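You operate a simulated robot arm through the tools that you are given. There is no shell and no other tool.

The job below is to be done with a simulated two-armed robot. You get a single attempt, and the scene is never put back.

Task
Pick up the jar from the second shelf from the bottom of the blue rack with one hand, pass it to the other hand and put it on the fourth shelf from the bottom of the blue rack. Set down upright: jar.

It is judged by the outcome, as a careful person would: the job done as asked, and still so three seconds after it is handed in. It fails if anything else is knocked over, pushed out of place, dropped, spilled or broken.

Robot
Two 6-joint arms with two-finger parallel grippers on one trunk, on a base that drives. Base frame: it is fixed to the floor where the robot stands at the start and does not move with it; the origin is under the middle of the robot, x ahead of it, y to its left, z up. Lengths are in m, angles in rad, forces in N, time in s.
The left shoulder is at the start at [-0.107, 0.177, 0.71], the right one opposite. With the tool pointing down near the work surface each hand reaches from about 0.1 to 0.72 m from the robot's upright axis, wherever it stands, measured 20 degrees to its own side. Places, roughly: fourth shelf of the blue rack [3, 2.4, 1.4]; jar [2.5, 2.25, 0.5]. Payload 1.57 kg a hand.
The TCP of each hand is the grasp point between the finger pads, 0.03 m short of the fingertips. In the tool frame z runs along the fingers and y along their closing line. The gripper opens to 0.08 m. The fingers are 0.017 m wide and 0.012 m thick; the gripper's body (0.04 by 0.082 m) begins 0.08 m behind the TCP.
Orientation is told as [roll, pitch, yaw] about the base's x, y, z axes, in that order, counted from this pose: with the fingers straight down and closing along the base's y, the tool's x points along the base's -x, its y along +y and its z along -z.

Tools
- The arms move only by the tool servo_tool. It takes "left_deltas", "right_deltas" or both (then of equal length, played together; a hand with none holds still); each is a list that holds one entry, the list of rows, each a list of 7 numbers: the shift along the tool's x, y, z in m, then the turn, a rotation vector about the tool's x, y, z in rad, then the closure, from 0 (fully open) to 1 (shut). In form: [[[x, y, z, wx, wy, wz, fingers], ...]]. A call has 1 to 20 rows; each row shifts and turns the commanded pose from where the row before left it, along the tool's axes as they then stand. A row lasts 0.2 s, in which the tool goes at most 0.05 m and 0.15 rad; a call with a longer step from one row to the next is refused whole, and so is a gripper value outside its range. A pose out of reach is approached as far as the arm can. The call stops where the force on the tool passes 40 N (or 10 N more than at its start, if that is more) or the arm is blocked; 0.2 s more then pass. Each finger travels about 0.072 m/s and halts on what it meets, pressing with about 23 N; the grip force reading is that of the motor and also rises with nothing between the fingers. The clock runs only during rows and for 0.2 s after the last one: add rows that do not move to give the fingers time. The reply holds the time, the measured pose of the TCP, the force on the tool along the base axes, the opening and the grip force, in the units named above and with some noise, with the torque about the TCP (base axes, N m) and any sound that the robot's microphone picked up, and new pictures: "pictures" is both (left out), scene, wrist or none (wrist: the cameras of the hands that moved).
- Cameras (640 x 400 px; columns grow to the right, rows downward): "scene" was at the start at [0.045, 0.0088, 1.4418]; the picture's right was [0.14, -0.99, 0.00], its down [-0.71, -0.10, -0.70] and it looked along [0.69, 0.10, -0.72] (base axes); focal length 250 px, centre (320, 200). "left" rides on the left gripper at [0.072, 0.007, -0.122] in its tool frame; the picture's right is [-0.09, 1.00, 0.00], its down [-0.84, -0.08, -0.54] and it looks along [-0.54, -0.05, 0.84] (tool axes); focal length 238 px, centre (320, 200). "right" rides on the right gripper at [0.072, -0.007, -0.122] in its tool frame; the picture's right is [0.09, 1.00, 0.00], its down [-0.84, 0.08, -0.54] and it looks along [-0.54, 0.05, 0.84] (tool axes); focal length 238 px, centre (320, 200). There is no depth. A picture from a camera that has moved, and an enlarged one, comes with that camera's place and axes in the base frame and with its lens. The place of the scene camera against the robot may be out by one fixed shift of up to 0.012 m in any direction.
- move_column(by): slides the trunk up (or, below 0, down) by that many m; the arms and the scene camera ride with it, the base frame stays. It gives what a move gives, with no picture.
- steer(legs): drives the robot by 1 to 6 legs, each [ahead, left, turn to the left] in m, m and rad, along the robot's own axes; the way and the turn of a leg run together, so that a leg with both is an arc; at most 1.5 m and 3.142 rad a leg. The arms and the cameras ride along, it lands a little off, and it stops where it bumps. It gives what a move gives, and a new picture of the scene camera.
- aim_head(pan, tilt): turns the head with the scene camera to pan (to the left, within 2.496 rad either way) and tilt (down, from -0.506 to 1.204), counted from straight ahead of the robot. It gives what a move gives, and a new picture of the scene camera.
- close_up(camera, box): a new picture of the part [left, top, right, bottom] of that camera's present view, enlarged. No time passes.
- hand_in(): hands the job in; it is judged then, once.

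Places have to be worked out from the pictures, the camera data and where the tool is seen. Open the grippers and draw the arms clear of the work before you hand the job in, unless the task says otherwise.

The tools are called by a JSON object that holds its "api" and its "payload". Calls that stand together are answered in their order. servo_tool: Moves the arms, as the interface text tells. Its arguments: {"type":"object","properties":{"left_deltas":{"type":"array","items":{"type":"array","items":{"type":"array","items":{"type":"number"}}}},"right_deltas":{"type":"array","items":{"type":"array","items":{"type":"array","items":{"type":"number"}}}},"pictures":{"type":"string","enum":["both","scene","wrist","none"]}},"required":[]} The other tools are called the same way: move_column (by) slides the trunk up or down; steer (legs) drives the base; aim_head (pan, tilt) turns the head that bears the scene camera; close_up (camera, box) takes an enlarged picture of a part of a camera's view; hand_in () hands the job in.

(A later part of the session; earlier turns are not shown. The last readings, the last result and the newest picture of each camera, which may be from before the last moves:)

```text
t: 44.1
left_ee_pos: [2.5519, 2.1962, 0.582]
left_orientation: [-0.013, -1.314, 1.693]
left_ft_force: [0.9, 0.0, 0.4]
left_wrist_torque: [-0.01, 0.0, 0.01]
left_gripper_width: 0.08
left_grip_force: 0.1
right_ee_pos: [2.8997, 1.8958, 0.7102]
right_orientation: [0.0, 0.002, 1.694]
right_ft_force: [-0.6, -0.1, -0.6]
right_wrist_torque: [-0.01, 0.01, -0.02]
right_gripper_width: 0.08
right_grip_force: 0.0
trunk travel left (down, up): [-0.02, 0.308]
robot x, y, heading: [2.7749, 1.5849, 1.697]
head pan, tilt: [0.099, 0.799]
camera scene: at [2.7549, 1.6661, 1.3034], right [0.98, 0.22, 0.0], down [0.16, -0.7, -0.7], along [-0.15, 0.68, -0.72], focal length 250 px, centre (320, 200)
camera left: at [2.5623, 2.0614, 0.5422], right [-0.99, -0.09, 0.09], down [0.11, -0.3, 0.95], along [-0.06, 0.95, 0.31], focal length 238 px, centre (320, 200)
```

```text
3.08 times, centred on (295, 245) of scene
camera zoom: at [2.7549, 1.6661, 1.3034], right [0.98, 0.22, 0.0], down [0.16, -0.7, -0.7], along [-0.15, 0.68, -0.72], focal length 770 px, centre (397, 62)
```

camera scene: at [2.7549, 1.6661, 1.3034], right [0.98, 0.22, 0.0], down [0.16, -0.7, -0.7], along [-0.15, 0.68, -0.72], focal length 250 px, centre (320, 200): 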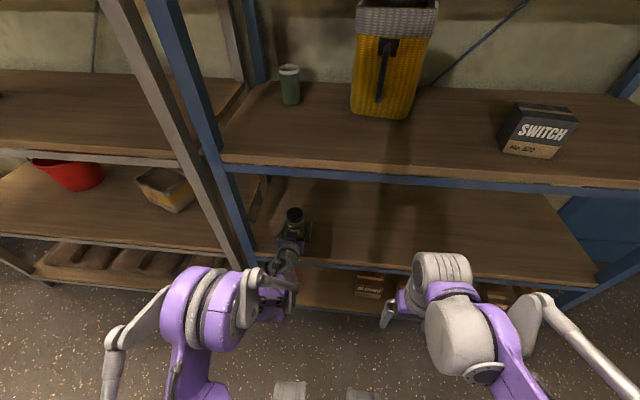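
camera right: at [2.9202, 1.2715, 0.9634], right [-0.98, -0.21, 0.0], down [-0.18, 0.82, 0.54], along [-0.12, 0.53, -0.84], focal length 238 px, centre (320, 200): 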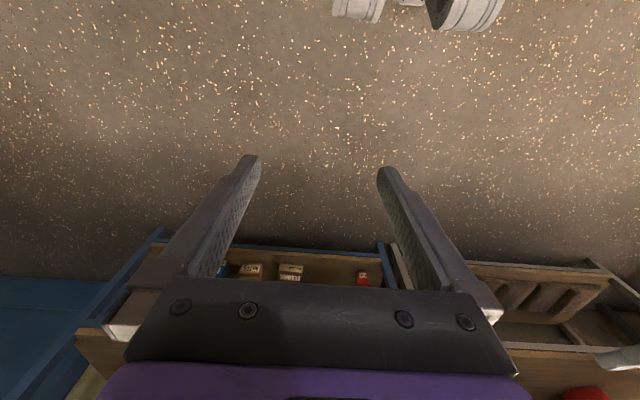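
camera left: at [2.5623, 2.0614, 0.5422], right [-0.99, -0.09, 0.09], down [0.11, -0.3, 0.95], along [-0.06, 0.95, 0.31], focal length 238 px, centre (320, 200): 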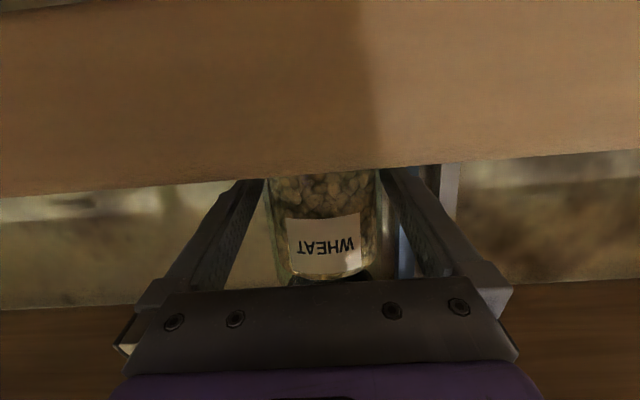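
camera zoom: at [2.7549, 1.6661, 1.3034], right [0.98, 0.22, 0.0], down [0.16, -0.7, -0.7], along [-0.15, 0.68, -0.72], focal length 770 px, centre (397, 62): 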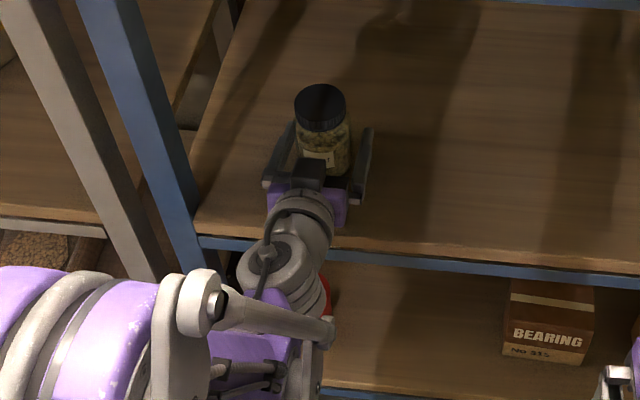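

The jar is centred between the fingers with the TCP within a few mm of its axis. I close the left gripper.

{"api": "servo_tool", "payload": {"left_deltas": [[[0, 0, 0, 0, 0, 0, 0.25], [0, 0, 0, 0, 0, 0, 1], [0, 0, 0, 0, 0, 0, 1], [0, 0, 0, 0, 0, 0, 1], [0, 0, 0, 0, 0, 0, 1]]], "pictures": "both"}}

```text
t: 45.3
left_ee_pos: [2.5525, 2.1974, 0.5812]
left_orientation: [-0.015, -1.313, 1.695]
left_ft_force: [-0.8, -0.3, 0.6]
left_wrist_torque: [-0.02, 0.16, -0.03]
left_gripper_width: 0.0656
left_grip_force: 22.3
right_ee_pos: [2.8994, 1.896, 0.7114]
right_orientation: [-0.001, 0.0, 1.693]
right_ft_force: [0.8, 0.0, 0.4]
right_wrist_torque: [0.02, -0.01, 0.02]
right_gripper_width: 0.0802
right_grip_force: 0.0
trunk travel left (down, up): [-0.02, 0.308]
robot x, y, heading: [2.7759, 1.5838, 1.693]
head pan, tilt: [0.099, 0.799]
camera scene: at [2.7548, 1.6661, 1.3034], right [0.98, 0.22, 0.0], down [0.16, -0.7, -0.7], along [-0.15, 0.68, -0.72], focal length 250 px, centre (320, 200)
camera left: at [2.5623, 2.0612, 0.5422], right [-0.99, -0.09, 0.09], down [0.11, -0.3, 0.95], along [-0.06, 0.95, 0.31], focal length 238 px, centre (320, 200)
```

scene: 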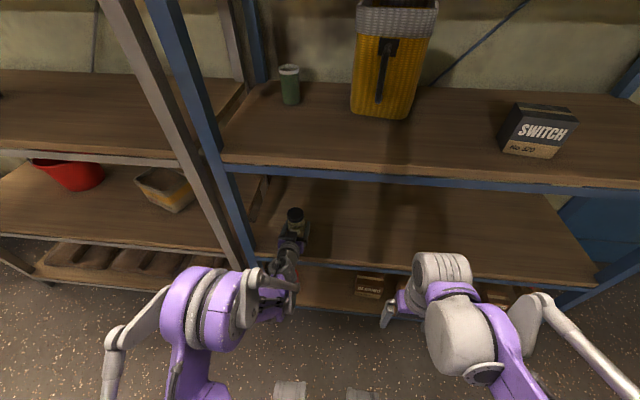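
left: 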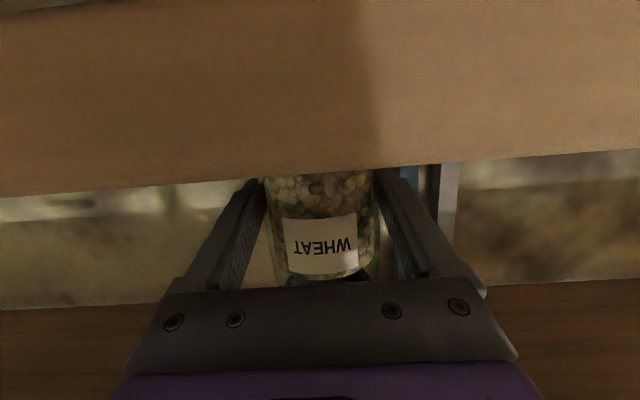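

The fingers closed on the jar at 65.6 mm with full grip force. I lift it straight up 6 cm.

{"api": "servo_tool", "payload": {"left_deltas": [[[-0.00966, 0, -0.00259, 0, 0, 0, 1], [-0.01449, 0, -0.00388, 0, 0, 0, 1], [-0.01932, 0, -0.00518, 0, 0, 0, 1], [-0.01449, 0, -0.00388, 0, 0, 0, 1], [0, 0, 0, 0, 0, 0, 1]]], "pictures": "both"}}

```text
t: 46.5
left_ee_pos: [2.5514, 2.1976, 0.641]
left_orientation: [-0.012, -1.312, 1.693]
left_ft_force: [0.3, 0.2, -3.7]
left_wrist_torque: [0.02, -0.01, -0.02]
left_gripper_width: 0.0659
left_grip_force: 23.2
right_ee_pos: [2.8995, 1.8968, 0.7102]
right_orientation: [-0.001, 0.001, 1.695]
right_ft_force: [-0.5, -0.5, 0.2]
right_wrist_torque: [0.01, 0.02, -0.02]
right_gripper_width: 0.08
right_grip_force: 0.1
trunk travel left (down, up): [-0.02, 0.308]
robot x, y, heading: [2.7725, 1.5804, 1.693]
head pan, tilt: [0.099, 0.799]
camera scene: at [2.7548, 1.6664, 1.3034], right [0.98, 0.22, 0.0], down [0.16, -0.7, -0.7], along [-0.15, 0.68, -0.72], focal length 250 px, centre (320, 200)
camera left: at [2.5612, 2.0612, 0.6025], right [-0.99, -0.09, 0.09], down [0.11, -0.3, 0.95], along [-0.06, 0.95, 0.31], focal length 238 px, centre (320, 200)
```

scene: 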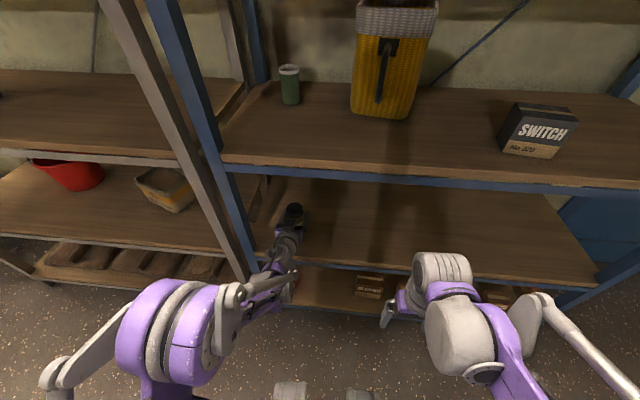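
left: 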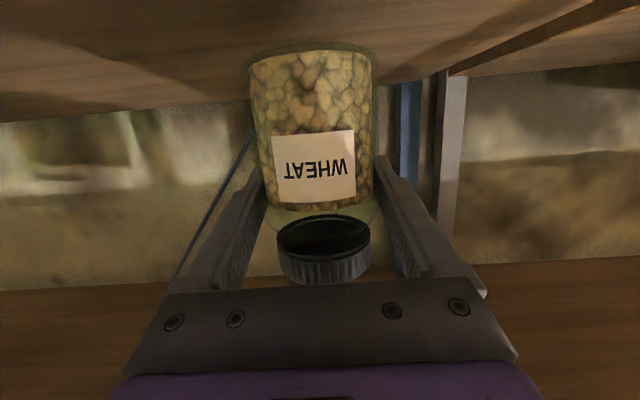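

The force reading shows the jar's weight (about 3.7 N), but the wrist view suggests the jar sits lower relative to the fingers than before, perhaps a slip. I check with a close-up from both cameras.

{"api": "close_up", "payload": {"camera": "scene", "box": [230, 180, 360, 310]}}

{"api": "close_up", "payload": {"camera": "left", "box": [160, 30, 480, 300]}}

```text
3.08 times, centred on (295, 245) of scene
camera zoom: at [2.7548, 1.6664, 1.3034], right [0.98, 0.22, 0.0], down [0.16, -0.7, -0.7], along [-0.15, 0.68, -0.72], focal length 770 px, centre (397, 62)
```

zoom: 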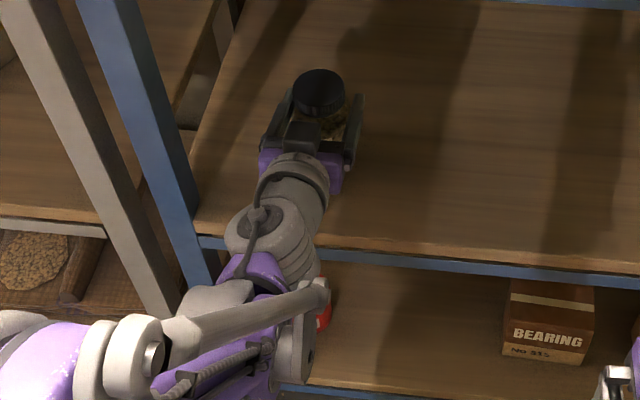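

```text
1.48 times, centred on (320, 165) of left
camera zoom: at [2.5612, 2.0612, 0.6025], right [-0.99, -0.09, 0.09], down [0.11, -0.3, 0.95], along [-0.06, 0.95, 0.31], focal length 353 px, centre (320, 252)
```

zoom: 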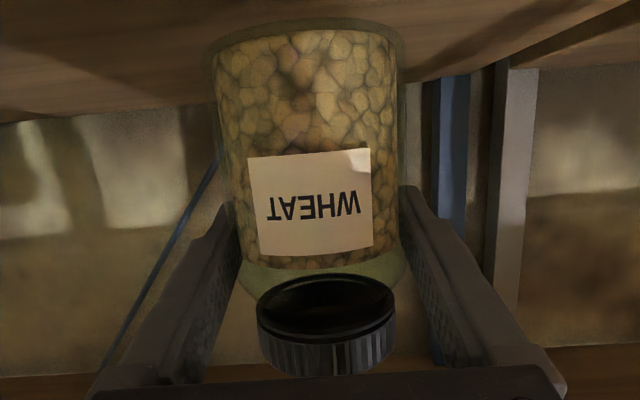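

The jar slid down about 4 cm in the grip during the lift (lifted only ~2 cm); it is still just above the shelf. I hold still briefly to see whether it keeps sliding.

{"api": "servo_tool", "payload": {"left_deltas": [[[0, 0, 0, 0, 0, 0, 1], [0, 0, 0, 0, 0, 0, 1]]], "pictures": "wrist"}}

{"api": "close_up", "payload": {"camera": "left", "box": [160, 30, 480, 300]}}

```text
t: 47.1
left_ee_pos: [2.5516, 2.1967, 0.6412]
left_orientation: [-0.014, -1.311, 1.696]
left_ft_force: [0.0, 0.6, -3.7]
left_wrist_torque: [0.01, 0.0, 0.01]
left_gripper_width: 0.0657
left_grip_force: 23.4
right_ee_pos: [2.8994, 1.8971, 0.711]
right_orientation: [-0.001, 0.001, 1.695]
right_ft_force: [0.1, -0.2, 0.8]
right_wrist_torque: [0.01, -0.01, -0.02]
right_gripper_width: 0.0801
right_grip_force: 0.0
trunk travel left (down, up): [-0.02, 0.308]
robot x, y, heading: [2.7734, 1.5821, 1.694]
head pan, tilt: [0.099, 0.799]
camera left: at [2.5612, 2.0612, 0.6023], right [-0.99, -0.09, 0.09], down [0.11, -0.3, 0.95], along [-0.06, 0.95, 0.31], focal length 238 px, centre (320, 200)
```

left: 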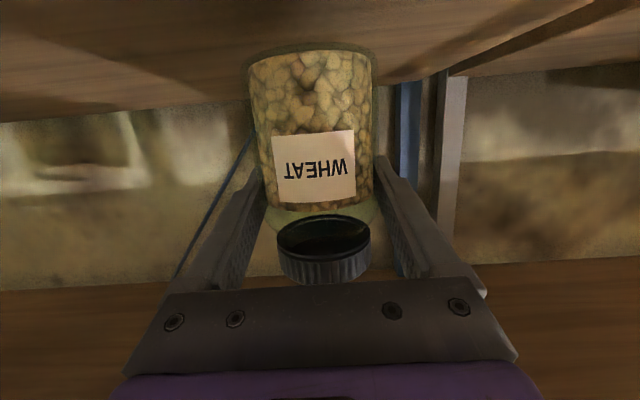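

```text
1.48 times, centred on (320, 165) of left
camera zoom: at [2.5612, 2.0612, 0.6023], right [-0.99, -0.09, 0.09], down [0.11, -0.3, 0.95], along [-0.06, 0.95, 0.31], focal length 353 px, centre (320, 252)
```

zoom: 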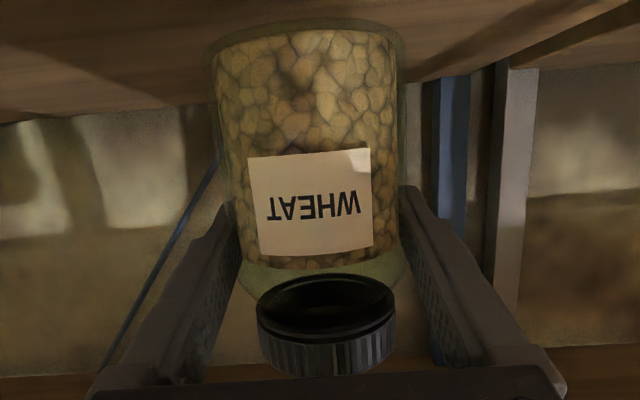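

The jar is steady now (identical pictures, 3.7 N weight held). I lift another 2 cm very slowly and check whether it slides again.

{"api": "servo_tool", "payload": {"left_deltas": [[[-0.00242, 0, -0.00065, 0, 0, 0, 1], [-0.00483, 0, -0.0013, 0, 0, 0, 1], [-0.00483, 0, -0.0013, 0, 0, 0, 1], [-0.00483, 0, -0.0013, 0, 0, 0, 1], [-0.00242, 0, -0.00065, 0, 0, 0, 1], [0, 0, 0, 0, 0, 0, 1]]], "pictures": "wrist"}}

```text
t: 48.5
left_ee_pos: [2.5513, 2.1964, 0.6607]
left_orientation: [-0.013, -1.312, 1.694]
left_ft_force: [0.5, 0.1, -3.3]
left_wrist_torque: [0.05, -0.01, 0.03]
left_gripper_width: 0.0656
left_grip_force: 22.9
right_ee_pos: [2.8975, 1.8965, 0.7102]
right_orientation: [-0.002, 0.0, 1.696]
right_ft_force: [0.2, -0.7, 0.3]
right_wrist_torque: [0.01, 0.01, 0.0]
right_gripper_width: 0.0801
right_grip_force: 0.0
trunk travel left (down, up): [-0.02, 0.308]
robot x, y, heading: [2.7748, 1.5848, 1.694]
head pan, tilt: [0.099, 0.799]
camera left: at [2.5615, 2.0607, 0.6223], right [-0.99, -0.09, 0.09], down [0.11, -0.3, 0.95], along [-0.06, 0.95, 0.31], focal length 238 px, centre (320, 200)
```

left: 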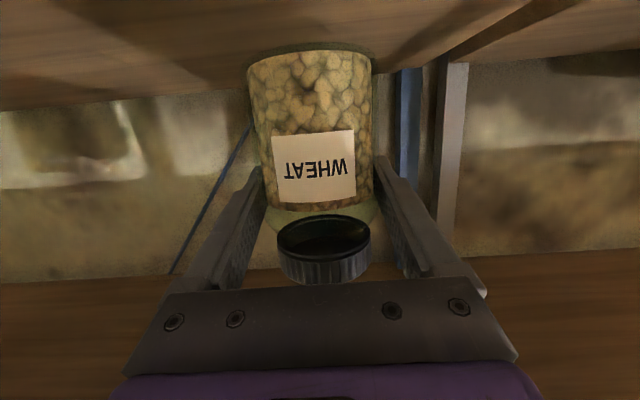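

No further slip: the jar is firmly held about 6–7 cm above its base. I back the robot straight out from the rack by 0.40 m.

{"api": "steer", "payload": {"legs": [[-0.4, 0.0, 0.0]]}}

{"api": "close_up", "payload": {"camera": "left", "box": [0, 0, 640, 400]}}

```text
t: 51.0
left_ee_pos: [2.6001, 1.7993, 0.6615]
left_orientation: [-0.012, -1.311, 1.693]
left_ft_force: [-0.4, 0.1, -3.2]
left_wrist_torque: [0.02, -0.03, -0.05]
left_gripper_width: 0.0655
left_grip_force: 23.3
right_ee_pos: [2.949, 1.4971, 0.7103]
right_orientation: [-0.001, 0.0, 1.692]
right_ft_force: [-1.4, -0.2, -0.3]
right_wrist_torque: [0.01, 0.02, 0.01]
right_gripper_width: 0.0801
right_grip_force: 0.0
trunk travel left (down, up): [-0.02, 0.308]
robot x, y, heading: [2.8256, 1.1812, 1.692]
head pan, tilt: [0.099, 0.799]
camera scene: at [2.8042, 1.2672, 1.3034], right [0.98, 0.22, 0.0], down [0.16, -0.7, -0.7], along [-0.15, 0.68, -0.72], focal length 250 px, centre (320, 200)
```

scene: 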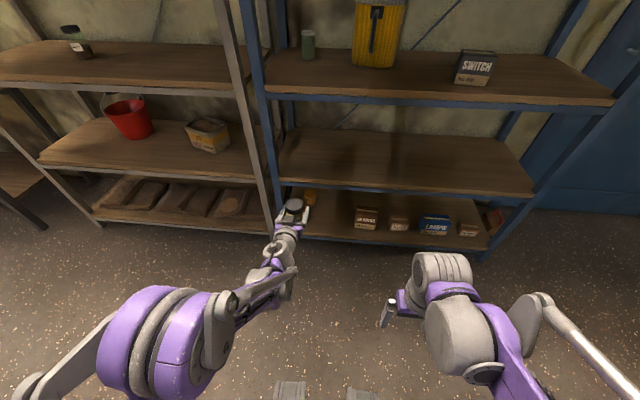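

```text
1.00 times, centred on (320, 200) of left (not enlarged: the box is as wide or as high as the picture)
camera zoom: at [2.6112, 1.662, 0.6223], right [-0.99, -0.09, 0.09], down [0.11, -0.3, 0.95], along [-0.06, 0.95, 0.31], focal length 238 px, centre (320, 200)
```

zoom: 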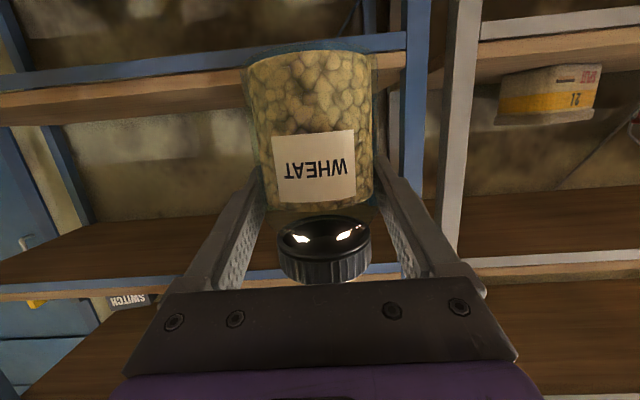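

The jar is clear of the rack and steady in the hand. I now raise and centre the left hand slowly in front of the robot, while bringing the right hand forward, outward and up and tipping it towards horizontal.

{"api": "servo_tool", "payload": {"left_deltas": [[[-0.00811, -0.006, -0.00839, 0, 0, 0, 1], [-0.00811, -0.006, -0.00839, 0, 0, 0, 1], [-0.00811, -0.006, -0.00839, 0, 0, 0, 1], [-0.00811, -0.006, -0.00839, 0, 0, 0, 1], [-0.00811, -0.006, -0.00839, 0, 0, 0, 1], [-0.00811, -0.006, -0.00839, 0, 0, 0, 1], [-0.00811, -0.006, -0.00839, 0, 0, 0, 1], [-0.00811, -0.006, -0.00839, 0, 0, 0, 1], [-0.00811, -0.006, -0.00839, 0, 0, 0, 1], [-0.00811, -0.006, -0.00839, 0, 0, 0, 1], [-0.00811, -0.006, -0.00839, 0, 0, 0, 1], [-0.00811, -0.006, -0.00839, 0, 0, 0, 1], [-0.00811, -0.006, -0.00839, 0, 0, 0, 1], [-0.00811, -0.006, -0.00839, 0, 0, 0, 1], [-0.00811, -0.006, -0.00839, 0, 0, 0, 1], [-0.00811, -0.006, -0.00839, 0, 0, 0, 1], [-0.00811, -0.006, -0.00839, 0, 0, 0, 1], [-0.00811, -0.006, -0.00839, 0, 0, 0, 1], [-0.00811, -0.006, -0.00839, 0, 0, 0, 1], [-0.00811, -0.006, -0.00839, 0, 0, 0, 1]]], "right_deltas": [[[-0.015, -0.01, -0.014, 0, 0, 0, 0], [-0.015, -0.01, -0.014, 0, 0, 0, 0], [-0.015, -0.01, -0.014, 0, 0, 0, 0], [-0.015, -0.01, -0.014, 0, 0, 0, 0], [-0.015, -0.01, -0.014, 0, 0, 0, 0], [-0.015, -0.01, -0.014, 0, 0, 0, 0], [-0.015, -0.01, -0.014, 0, 0, 0, 0], [-0.015, -0.01, -0.014, 0, 0, 0, 0], [-0.015, -0.01, -0.014, 0, 0, 0, 0], [-0.015, -0.01, -0.014, 0, 0, 0, 0], [0, 0, 0, 0, -0.1309, 0, 0], [0, 0, 0, 0, -0.1309, 0, 0], [0, 0, 0, 0, -0.1309, 0, 0], [0, 0, 0, 0, -0.1309, 0, 0], [0, 0, 0, 0, -0.1309, 0, 0], [0, 0, 0, 0, -0.1309, 0, 0], [0, 0, 0, 0, -0.1309, 0, 0], [0, 0, 0, 0, -0.1309, 0, 0], [0, 0, 0, 0, -0.1309, 0, 0], [0, 0, 0, 0, -0.1309, 0, 0]]], "pictures": "both"}}

```text
t: 55.2
left_ee_pos: [2.7346, 1.6906, 0.8602]
left_orientation: [-0.014, -1.313, 1.695]
left_ft_force: [-0.2, -0.5, -3.7]
left_wrist_torque: [0.03, 0.0, 0.02]
left_gripper_width: 0.0657
left_grip_force: 23.2
right_ee_pos: [3.0289, 1.6589, 0.8519]
right_orientation: [0.0, -1.309, 1.693]
right_ft_force: [0.0, -0.5, -0.3]
right_wrist_torque: [-0.01, 0.0, 0.01]
right_gripper_width: 0.0799
right_grip_force: 0.0
trunk travel left (down, up): [-0.02, 0.308]
robot x, y, heading: [2.8258, 1.1826, 1.691]
head pan, tilt: [0.099, 0.799]
camera scene: at [2.8043, 1.2675, 1.3034], right [0.98, 0.22, 0.0], down [0.16, -0.7, -0.7], along [-0.15, 0.68, -0.72], focal length 250 px, centre (320, 200)
camera right: at [3.0544, 1.5237, 0.8133], right [-0.99, -0.14, -0.09], down [-0.04, -0.31, 0.95], along [-0.16, 0.94, 0.3], focal length 238 px, centre (320, 200)
camera left: at [2.7448, 1.554, 0.8226], right [-0.99, -0.09, 0.09], down [0.11, -0.3, 0.95], along [-0.05, 0.95, 0.31], focal length 238 px, centre (320, 200)
```

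scene: 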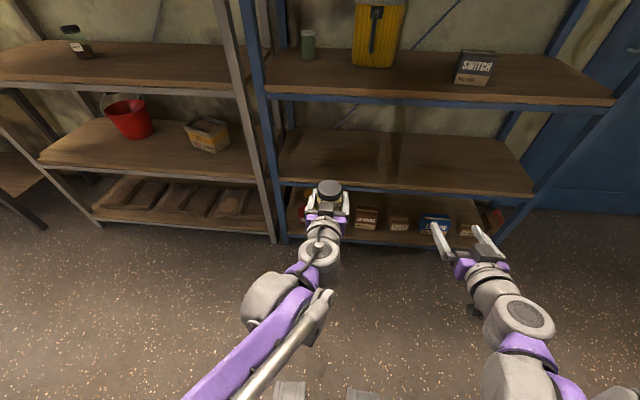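
right: 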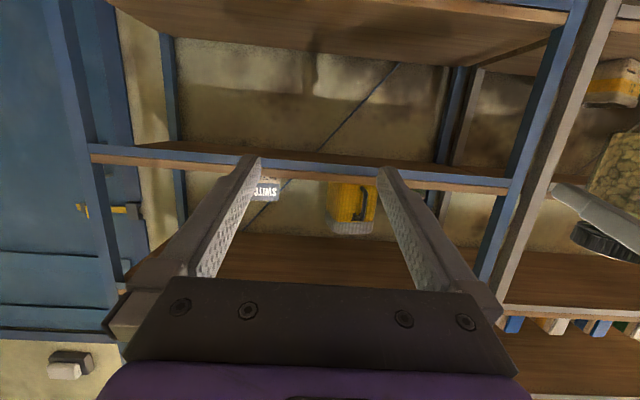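
left: 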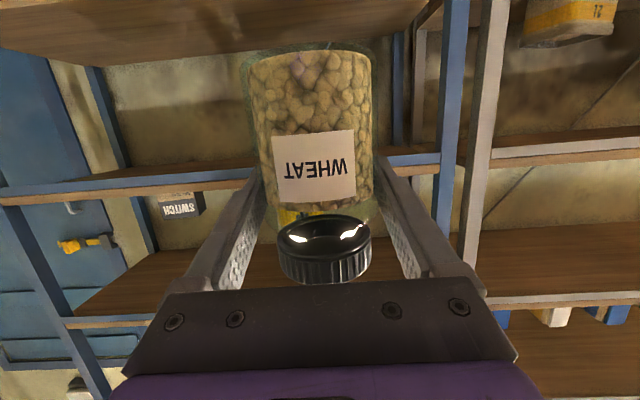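

Both hands are in place and the jar is steady. I now yaw the left hand 45° to the right and the right hand 45° to the left about the vertical, so that they can meet at right angles.

{"api": "servo_tool", "payload": {"left_deltas": [[[0, 0, 0, 0.0949, 0, 0.0254, 1], [0, 0, 0, 0.0949, 0, 0.0254, 1], [0, 0, 0, 0.0949, 0, 0.0254, 1], [0, 0, 0, 0.0949, 0, 0.0254, 1], [0, 0, 0, 0.0949, 0, 0.0254, 1], [0, 0, 0, 0.0949, 0, 0.0254, 1], [0, 0, 0, 0.0949, 0, 0.0254, 1], [0, 0, 0, 0.0949, 0, 0.0254, 1], [0, 0, 0, 0, 0, 0, 1]]], "right_deltas": [[[0, 0, 0, -0.0949, 0, -0.0254, 0], [0, 0, 0, -0.0949, 0, -0.0254, 0], [0, 0, 0, -0.0949, 0, -0.0254, 0], [0, 0, 0, -0.0949, 0, -0.0254, 0], [0, 0, 0, -0.0949, 0, -0.0254, 0], [0, 0, 0, -0.0949, 0, -0.0254, 0], [0, 0, 0, -0.0949, 0, -0.0254, 0], [0, 0, 0, -0.0949, 0, -0.0254, 0], [0, 0, 0, 0, 0, 0, 0]]], "pictures": "both"}}

```text
t: 57.2
left_ee_pos: [2.733, 1.6904, 0.8609]
left_orientation: [0.004, -1.314, 0.888]
left_ft_force: [-0.3, 1.1, -2.7]
left_wrist_torque: [0.04, 0.0, -0.01]
left_gripper_width: 0.0655
left_grip_force: 23.6
left hand out of reach, approached as far as the arm can: row 3
right_ee_pos: [3.0295, 1.6587, 0.8508]
right_orientation: [-0.001, -1.308, 2.481]
right_ft_force: [-0.5, -0.3, 0.6]
right_wrist_torque: [-0.03, 0.0, 0.01]
right_gripper_width: 0.0799
right_grip_force: 0.0
trunk travel left (down, up): [-0.02, 0.308]
robot x, y, heading: [2.8254, 1.1871, 1.691]
head pan, tilt: [0.099, 0.799]
camera scene: at [2.8042, 1.2674, 1.3034], right [0.98, 0.22, 0.0], down [0.16, -0.7, -0.7], along [-0.15, 0.68, -0.72], focal length 250 px, centre (320, 200)
camera right: at [3.1432, 1.58, 0.8137], right [-0.59, -0.8, -0.09], down [0.19, -0.25, 0.95], along [-0.78, 0.54, 0.3], focal length 238 px, centre (320, 200)
camera left: at [2.6438, 1.5892, 0.8218], right [-0.76, 0.64, 0.09], down [-0.13, -0.29, 0.95], along [0.64, 0.71, 0.31], focal length 238 px, centre (320, 200)
```

scene: 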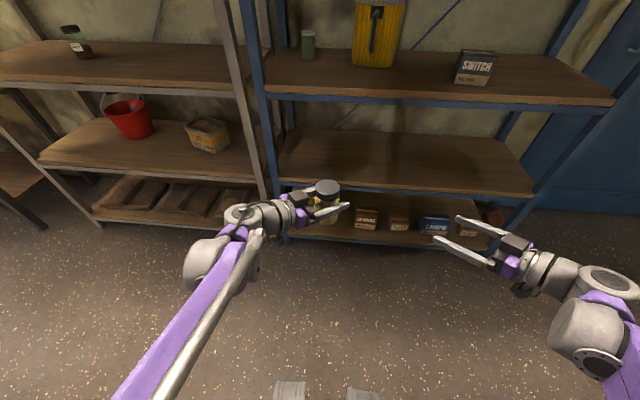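
right: 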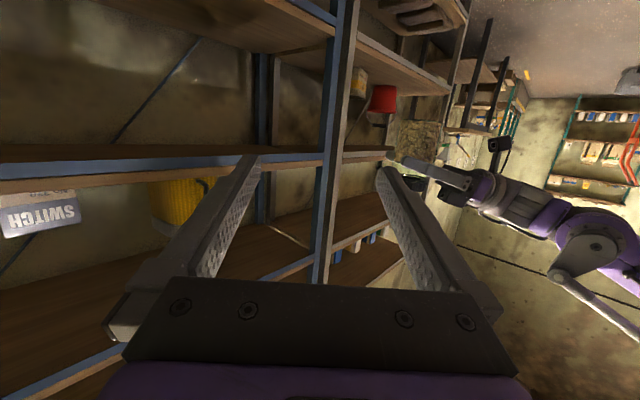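
left: 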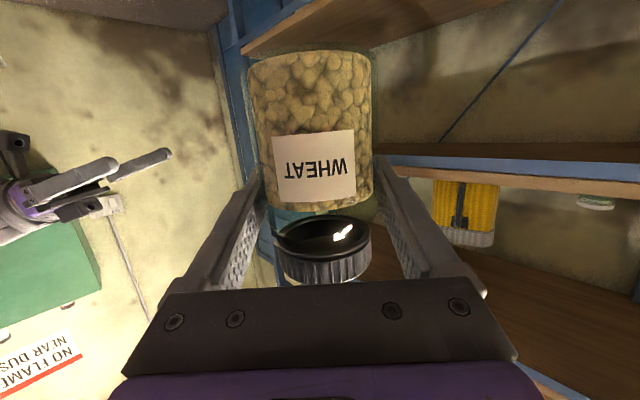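

The tools are now 91° apart with the jar at about (2.735, 1.693), base z≈0.794, gripped high by the left hand. I bring the right hand to a standoff 12 cm from the jar, at a height for gripping its lower part (z≈0.821).

{"api": "servo_tool", "payload": {"right_deltas": [[[-0.0006, 0.01925, 0.01667, 0, 0, 0, 0], [-0.0006, 0.01925, 0.01667, 0, 0, 0, 0], [-0.0006, 0.01925, 0.01667, 0, 0, 0, 0], [-0.0006, 0.01925, 0.01667, 0, 0, 0, 0], [-0.0006, 0.01925, 0.01667, 0, 0, 0, 0], [-0.0006, 0.01925, 0.01667, 0, 0, 0, 0], [-0.0006, 0.01925, 0.01667, 0, 0, 0, 0], [-0.0006, 0.01925, 0.01667, 0, 0, 0, 0], [0, 0, 0, 0, 0, 0, 0]]], "pictures": "both"}}

```text
t: 59.2
left_ee_pos: [2.734, 1.6916, 0.8615]
left_orientation: [0.002, -1.315, 0.891]
left_ft_force: [-0.4, -0.4, -3.4]
left_wrist_torque: [-0.03, 0.01, 0.0]
left_gripper_width: 0.0656
left_grip_force: 23.1
right_ee_pos: [2.8315, 1.618, 0.8216]
right_orientation: [-0.001, -1.309, 2.48]
right_ft_force: [-0.2, 0.0, -0.1]
right_wrist_torque: [-0.01, 0.02, 0.01]
right_gripper_width: 0.0798
right_grip_force: 0.1
trunk travel left (down, up): [-0.02, 0.308]
robot x, y, heading: [2.8253, 1.1847, 1.697]
head pan, tilt: [0.099, 0.799]
camera scene: at [2.8042, 1.2675, 1.3034], right [0.98, 0.22, 0.0], down [0.16, -0.7, -0.7], along [-0.15, 0.68, -0.72], focal length 250 px, centre (320, 200)
camera right: at [2.9447, 1.5397, 0.7837], right [-0.59, -0.8, -0.09], down [0.19, -0.25, 0.95], along [-0.78, 0.55, 0.3], focal length 238 px, centre (320, 200)
```

scene: 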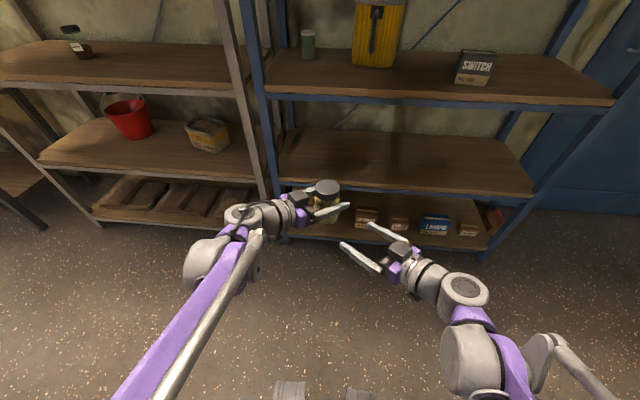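
right: 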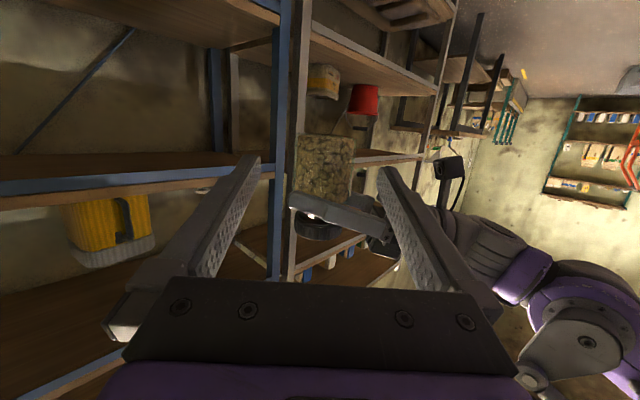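

The right hand is at the standoff. I zoom the right wrist camera to measure the jar's lateral offset before moving in.

{"api": "close_up", "payload": {"camera": "right", "box": [230, 110, 430, 260]}}

{"api": "close_up", "payload": {"camera": "scene", "box": [270, 160, 430, 280]}}

```text
2.67 times, centred on (330, 185) of right
camera zoom: at [2.9447, 1.5397, 0.7837], right [-0.59, -0.8, -0.09], down [0.19, -0.25, 0.95], along [-0.78, 0.55, 0.3], focal length 636 px, centre (293, 240)
```

zoom: 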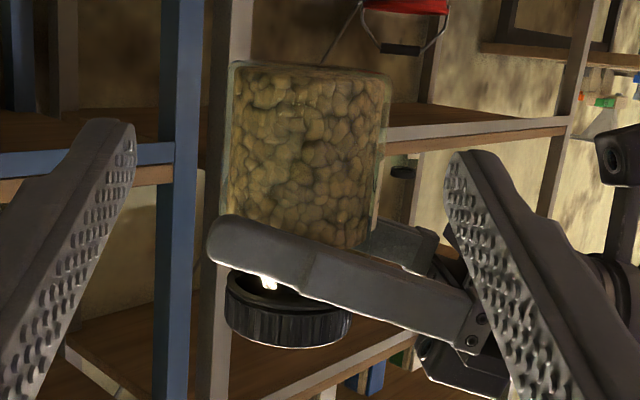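

```text
3.33 times, centred on (350, 220) of scene
camera zoom: at [2.8042, 1.2675, 1.3034], right [0.98, 0.22, 0.0], down [0.16, -0.7, -0.7], along [-0.15, 0.68, -0.72], focal length 834 px, centre (220, 133)
```

zoom: 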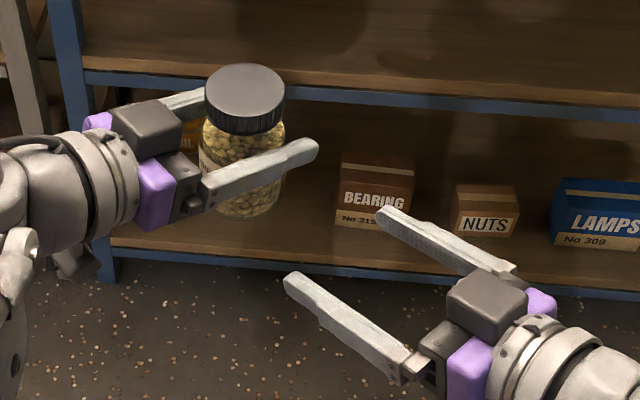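

The right camera shows the jar about 6–7 mm to the left of the right tool's mid-plane, and the left fingertip low edge is close, so I also go 3.5 mm lower. I shift, then advance 5 cm, and re-check.

{"api": "servo_tool", "payload": {"right_deltas": [[[0.0034, 0.006, 0.0009, 0, 0, 0, 0], [-0.00432, 0, 0.0161, 0, 0, 0, 0], [-0.00432, 0, 0.0161, 0, 0, 0, 0], [-0.00432, 0, 0.0161, 0, 0, 0, 0], [0, 0, 0, 0, 0, 0, 0]]], "pictures": "both"}}

{"api": "close_up", "payload": {"camera": "right", "box": [210, 90, 430, 290]}}

{"api": "close_up", "payload": {"camera": "scene", "box": [270, 160, 430, 280]}}

```text
t: 60.4
left_ee_pos: [2.7325, 1.6911, 0.8593]
left_orientation: [0.001, -1.315, 0.892]
left_ft_force: [0.2, -0.3, -3.7]
left_wrist_torque: [0.02, -0.05, 0.0]
left_gripper_width: 0.0654
left_grip_force: 22.9
right_ee_pos: [2.7876, 1.6431, 0.818]
right_orientation: [-0.001, -1.31, 2.479]
right_ft_force: [-0.2, -0.1, -0.7]
right_wrist_torque: [-0.01, -0.01, 0.0]
right_gripper_width: 0.08
right_grip_force: 0.1
trunk travel left (down, up): [-0.02, 0.308]
robot x, y, heading: [2.8272, 1.1828, 1.694]
head pan, tilt: [0.099, 0.799]
camera scene: at [2.8042, 1.2675, 1.3034], right [0.98, 0.22, 0.0], down [0.16, -0.7, -0.7], along [-0.15, 0.68, -0.72], focal length 250 px, centre (320, 200)
camera right: at [2.9014, 1.5645, 0.7805], right [-0.59, -0.8, -0.09], down [0.19, -0.25, 0.95], along [-0.78, 0.55, 0.3], focal length 238 px, centre (320, 200)
```

scene: 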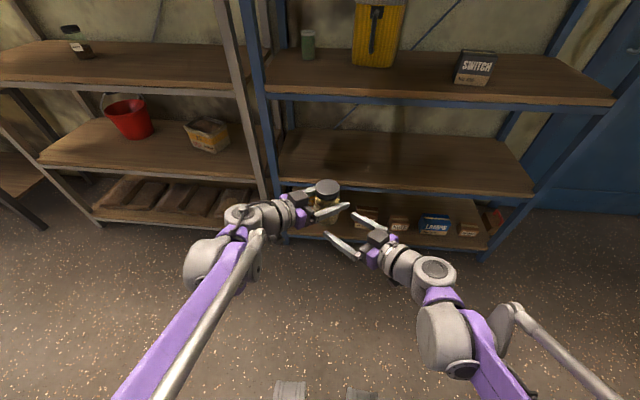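
right: 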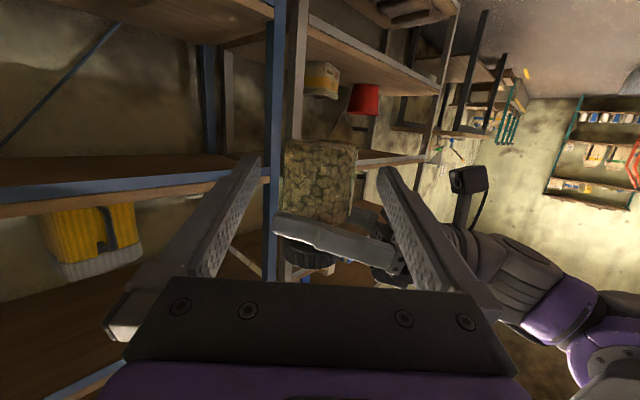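

```text
2.00 times, centred on (320, 190) of right
camera zoom: at [2.9014, 1.5645, 0.7805], right [-0.59, -0.8, -0.09], down [0.19, -0.25, 0.95], along [-0.78, 0.55, 0.3], focal length 477 px, centre (320, 220)
```

zoom: 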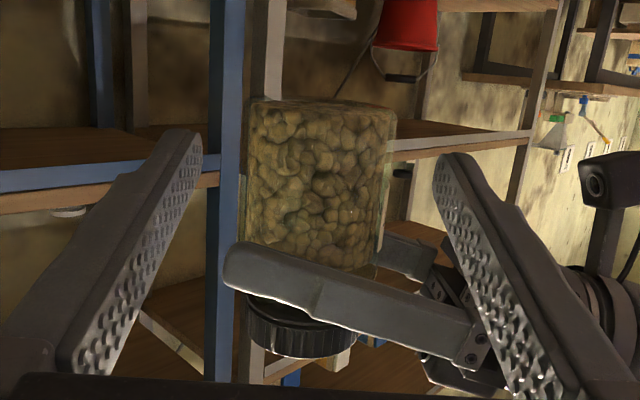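

```text
3.33 times, centred on (350, 220) of scene
camera zoom: at [2.8042, 1.2675, 1.3034], right [0.98, 0.22, 0.0], down [0.16, -0.7, -0.7], along [-0.15, 0.68, -0.72], focal length 834 px, centre (220, 133)
```

zoom: 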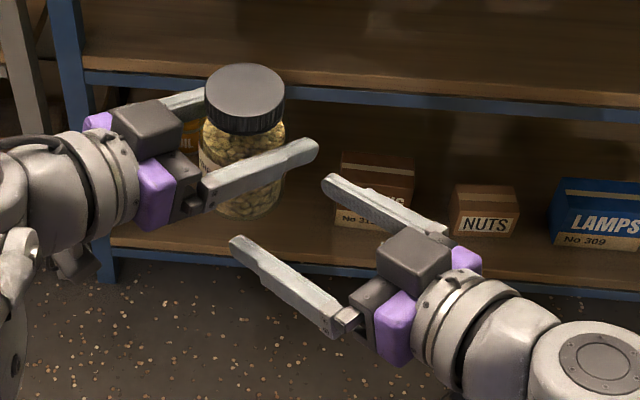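

The jar is now within about 1 mm of the right tool's mid-plane, 75 mm ahead of the TCP. I advance 40 mm and check for contact.

{"api": "servo_tool", "payload": {"right_deltas": [[[-0.00259, 0.0005, 0.00966, 0, 0, 0, 0], [-0.00259, 0.0005, 0.00966, 0, 0, 0, 0], [-0.00259, 0, 0.00966, 0, 0, 0, 0], [-0.00259, 0, 0.00966, 0, 0, 0, 0], [0, 0, 0, 0, 0, 0, 0]]], "pictures": "wrist"}}

{"api": "close_up", "payload": {"camera": "right", "box": [210, 90, 430, 290]}}

{"api": "close_up", "payload": {"camera": "scene", "box": [270, 160, 430, 280]}}

```text
t: 61.6
left_ee_pos: [2.7326, 1.6908, 0.86]
left_orientation: [0.002, -1.314, 0.891]
left_ft_force: [0.4, 0.0, -3.5]
left_wrist_torque: [0.01, -0.03, -0.05]
left_gripper_width: 0.0655
left_grip_force: 23.2
right_ee_pos: [2.7558, 1.6659, 0.816]
right_orientation: [0.0, -1.308, 2.48]
right_ft_force: [-0.7, -1.3, 0.4]
right_wrist_torque: [-0.01, 0.03, -0.05]
right_gripper_width: 0.08
right_grip_force: 0.0
trunk travel left (down, up): [-0.02, 0.308]
robot x, y, heading: [2.8274, 1.1847, 1.694]
head pan, tilt: [0.099, 0.799]
camera right: at [2.8697, 1.5886, 0.7797], right [-0.59, -0.8, -0.09], down [0.19, -0.25, 0.95], along [-0.78, 0.55, 0.3], focal length 238 px, centre (320, 200)
```

right: 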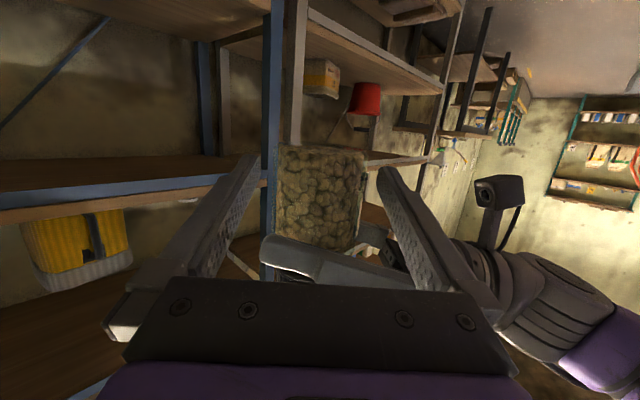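

```text
2.00 times, centred on (320, 190) of right
camera zoom: at [2.8697, 1.5886, 0.7797], right [-0.59, -0.8, -0.09], down [0.19, -0.25, 0.95], along [-0.78, 0.55, 0.3], focal length 477 px, centre (320, 220)
```

zoom: 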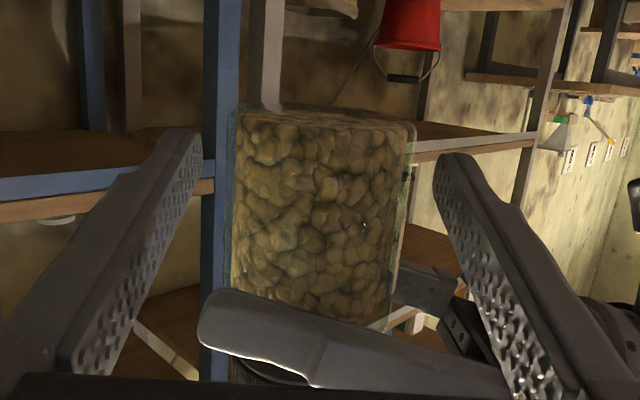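

```text
3.33 times, centred on (350, 220) of scene
camera zoom: at [2.8042, 1.2675, 1.3034], right [0.98, 0.22, 0.0], down [0.16, -0.7, -0.7], along [-0.15, 0.68, -0.72], focal length 834 px, centre (220, 133)
```

zoom: 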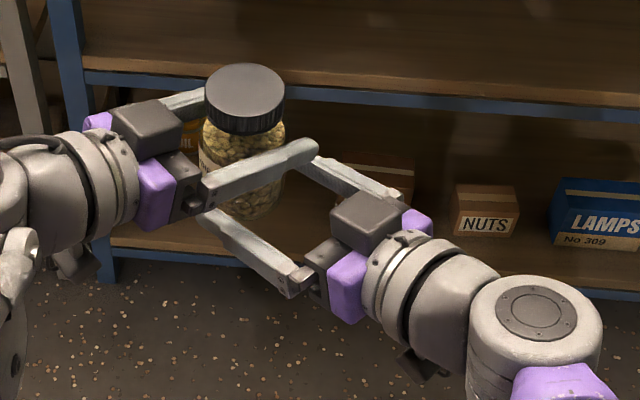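

Still centred and free of contact; about 35 mm remain. I advance 34 mm more in small steps.

{"api": "servo_tool", "payload": {"right_deltas": [[[-0.0022, 0, 0.00821, 0, 0, 0, 0], [-0.0022, 0, 0.00821, 0, 0, 0, 0], [-0.0022, 0, 0.00821, 0, 0, 0, 0], [-0.0022, 0, 0.00821, 0, 0, 0, 0], [0, 0, 0, 0, 0, 0, 0]]], "pictures": "wrist"}}

{"api": "close_up", "payload": {"camera": "right", "box": [210, 90, 430, 290]}}

{"api": "close_up", "payload": {"camera": "scene", "box": [270, 160, 430, 280]}}

```text
t: 62.8
left_ee_pos: [2.7328, 1.6919, 0.8607]
left_orientation: [0.002, -1.313, 0.892]
left_ft_force: [0.6, 0.3, -3.4]
left_wrist_torque: [0.03, -0.01, -0.01]
left_gripper_width: 0.0653
left_grip_force: 23.0
right_ee_pos: [2.7295, 1.6884, 0.8179]
right_orientation: [-0.003, -1.309, 2.482]
right_ft_force: [0.9, 0.5, 0.2]
right_wrist_torque: [0.03, -0.01, 0.01]
right_gripper_width: 0.0801
right_grip_force: 0.0
trunk travel left (down, up): [-0.02, 0.308]
robot x, y, heading: [2.8262, 1.1823, 1.697]
head pan, tilt: [0.099, 0.799]
camera right: at [2.8434, 1.61, 0.7804], right [-0.59, -0.8, -0.09], down [0.19, -0.25, 0.95], along [-0.78, 0.55, 0.3], focal length 238 px, centre (320, 200)
```

right: 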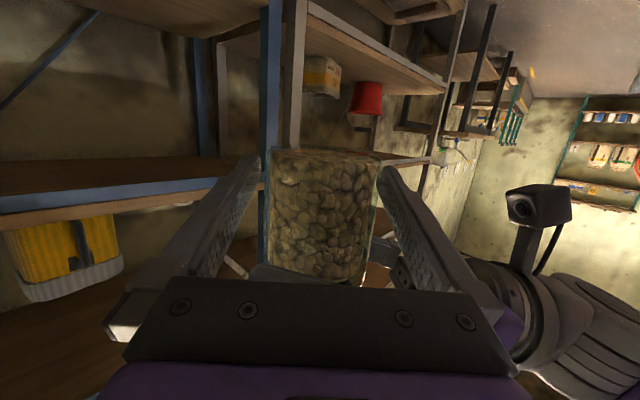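

```text
2.00 times, centred on (320, 190) of right
camera zoom: at [2.8434, 1.61, 0.7804], right [-0.59, -0.8, -0.09], down [0.19, -0.25, 0.95], along [-0.78, 0.55, 0.3], focal length 477 px, centre (320, 220)
```

zoom: 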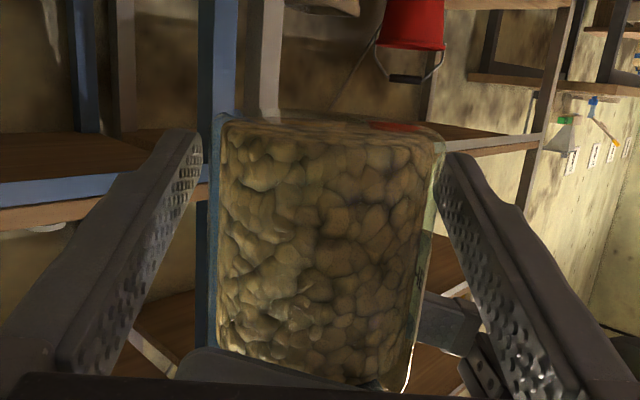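

```text
3.33 times, centred on (350, 220) of scene
camera zoom: at [2.8042, 1.2675, 1.3034], right [0.98, 0.22, 0.0], down [0.16, -0.7, -0.7], along [-0.15, 0.68, -0.72], focal length 834 px, centre (220, 133)
```

zoom: 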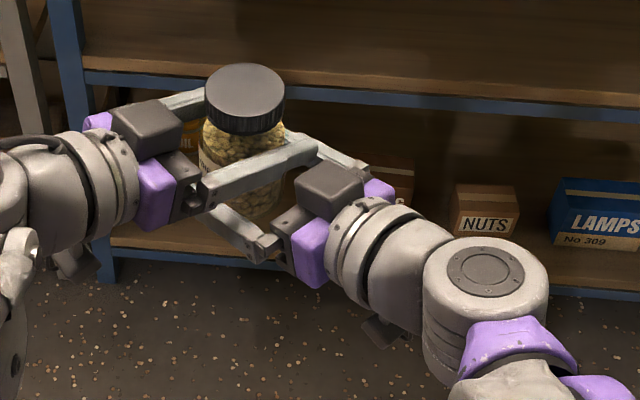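

The jar sits within 2 mm of the centre of the right hand's fingers, with the TCP about 6 mm short of its axis. I close the right gripper gently on the lower part while the left still holds the upper part.

{"api": "servo_tool", "payload": {"right_deltas": [[[0, 0.001, 0.002, 0, 0, 0, 0.08], [0, 0, 0, 0, 0, 0, 0.14], [0, 0, 0, 0, 0, 0, 0.2], [0, 0, 0, 0, 0, 0, 1], [0, 0, 0, 0, 0, 0, 1], [0, 0, 0, 0, 0, 0, 1]]], "pictures": "wrist"}}

{"api": "close_up", "payload": {"camera": "scene", "box": [270, 160, 430, 280]}}

{"api": "close_up", "payload": {"camera": "left", "box": [0, 0, 640, 400]}}

```text
t: 64.2
left_ee_pos: [2.7335, 1.6917, 0.8611]
left_orientation: [0.001, -1.316, 0.891]
left_ft_force: [0.3, -1.1, -2.7]
left_wrist_torque: [-0.03, 0.13, 0.09]
left_gripper_width: 0.0655
left_grip_force: 22.9
right_ee_pos: [2.7285, 1.6894, 0.8164]
right_orientation: [-0.001, -1.308, 2.482]
right_ft_force: [-0.9, 0.2, -0.4]
right_wrist_torque: [0.05, -0.17, -0.11]
right_gripper_width: 0.0657
right_grip_force: 22.7
trunk travel left (down, up): [-0.02, 0.308]
robot x, y, heading: [2.825, 1.1886, 1.695]
head pan, tilt: [0.099, 0.799]
camera right: at [2.8417, 1.6106, 0.7798], right [-0.59, -0.8, -0.09], down [0.19, -0.25, 0.95], along [-0.78, 0.55, 0.3], focal length 238 px, centre (320, 200)
```

right: 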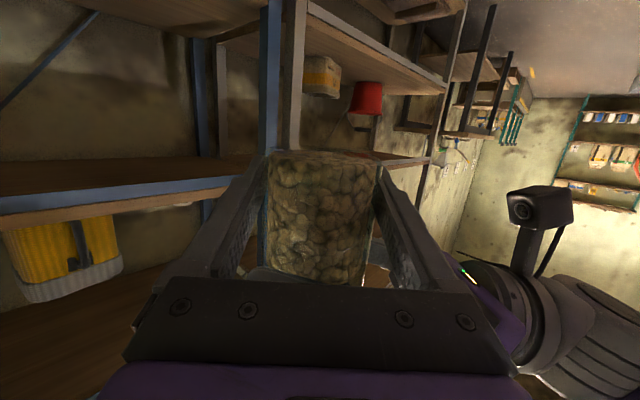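

```text
3.33 times, centred on (350, 220) of scene
camera zoom: at [2.8042, 1.2675, 1.3034], right [0.98, 0.22, 0.0], down [0.16, -0.7, -0.7], along [-0.15, 0.68, -0.72], focal length 834 px, centre (220, 133)
```

zoom: 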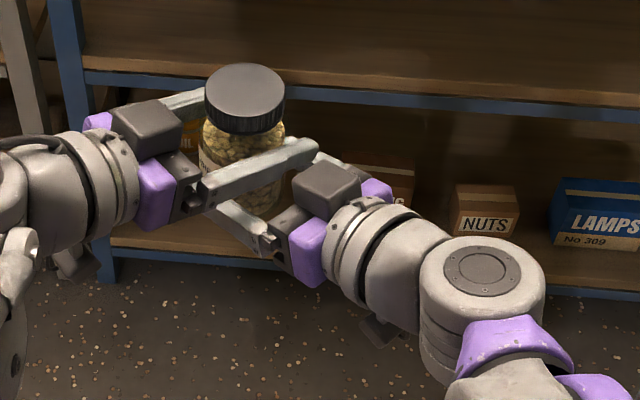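

```text
1.00 times, centred on (320, 200) of left (not enlarged: the box is as wide or as high as the picture)
camera zoom: at [2.644, 1.5892, 0.8218], right [-0.76, 0.64, 0.09], down [-0.13, -0.29, 0.95], along [0.63, 0.71, 0.31], focal length 238 px, centre (320, 200)
```

zoom: 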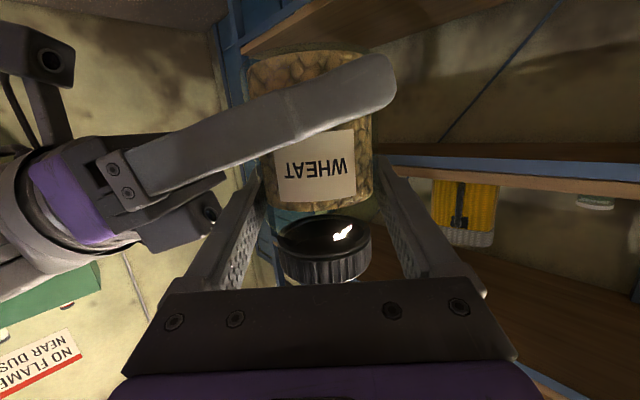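

The right hand holds the jar's lower part (65.7 mm, full grip) below the left fingers. I now open the left fingers gradually and watch the right hand's load.

{"api": "servo_tool", "payload": {"left_deltas": [[[0, 0, 0, 0, 0, 0, 0.19], [0, 0, 0, 0, 0, 0, 0.15], [0, 0, 0, 0, 0, 0, 0.1]]], "right_deltas": [[[0, 0, 0, 0, 0, 0, 1], [0, 0, 0, 0, 0, 0, 1], [0, 0, 0, 0, 0, 0, 1]]], "pictures": "wrist"}}

{"api": "close_up", "payload": {"camera": "scene", "box": [270, 160, 430, 280]}}

```text
t: 65.0
left_ee_pos: [2.734, 1.6915, 0.8609]
left_orientation: [0.003, -1.312, 0.893]
left_ft_force: [0.5, 0.2, -0.6]
left_wrist_torque: [0.0, -0.03, 0.0]
left_gripper_width: 0.0722
left_grip_force: 0.0
right_ee_pos: [2.7287, 1.6894, 0.8169]
right_orientation: [0.001, -1.309, 2.479]
right_ft_force: [-0.2, -0.1, -0.4]
right_wrist_torque: [0.02, 0.05, 0.0]
right_gripper_width: 0.0657
right_grip_force: 23.3
trunk travel left (down, up): [-0.02, 0.308]
robot x, y, heading: [2.8264, 1.1835, 1.692]
head pan, tilt: [0.099, 0.799]
camera right: at [2.8417, 1.6105, 0.7797], right [-0.59, -0.8, -0.09], down [0.19, -0.25, 0.95], along [-0.78, 0.55, 0.3], focal length 238 px, centre (320, 200)
camera left: at [2.644, 1.5892, 0.8218], right [-0.76, 0.64, 0.09], down [-0.13, -0.29, 0.95], along [0.63, 0.71, 0.31], focal length 238 px, centre (320, 200)
```

right: 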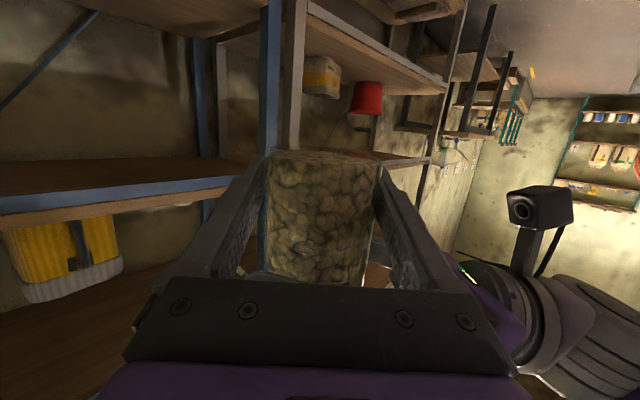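
left: 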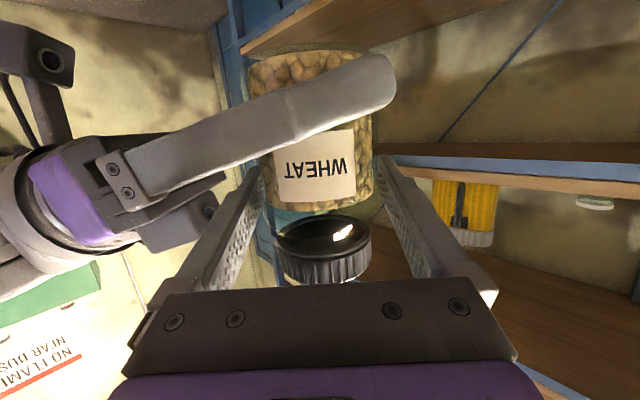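

```text
3.33 times, centred on (350, 220) of scene
camera zoom: at [2.8042, 1.2675, 1.3034], right [0.98, 0.22, 0.0], down [0.16, -0.7, -0.7], along [-0.15, 0.68, -0.72], focal length 834 px, centre (220, 133)
```

zoom: 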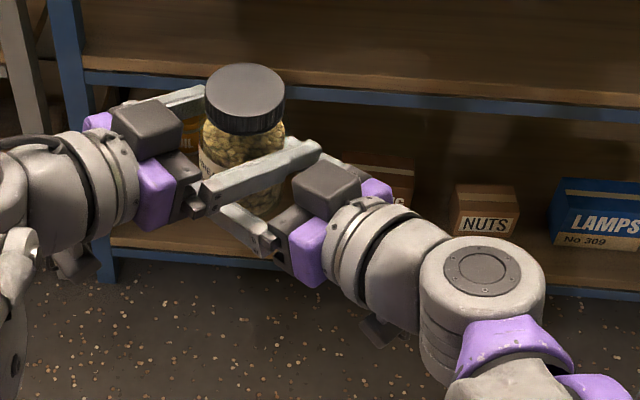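

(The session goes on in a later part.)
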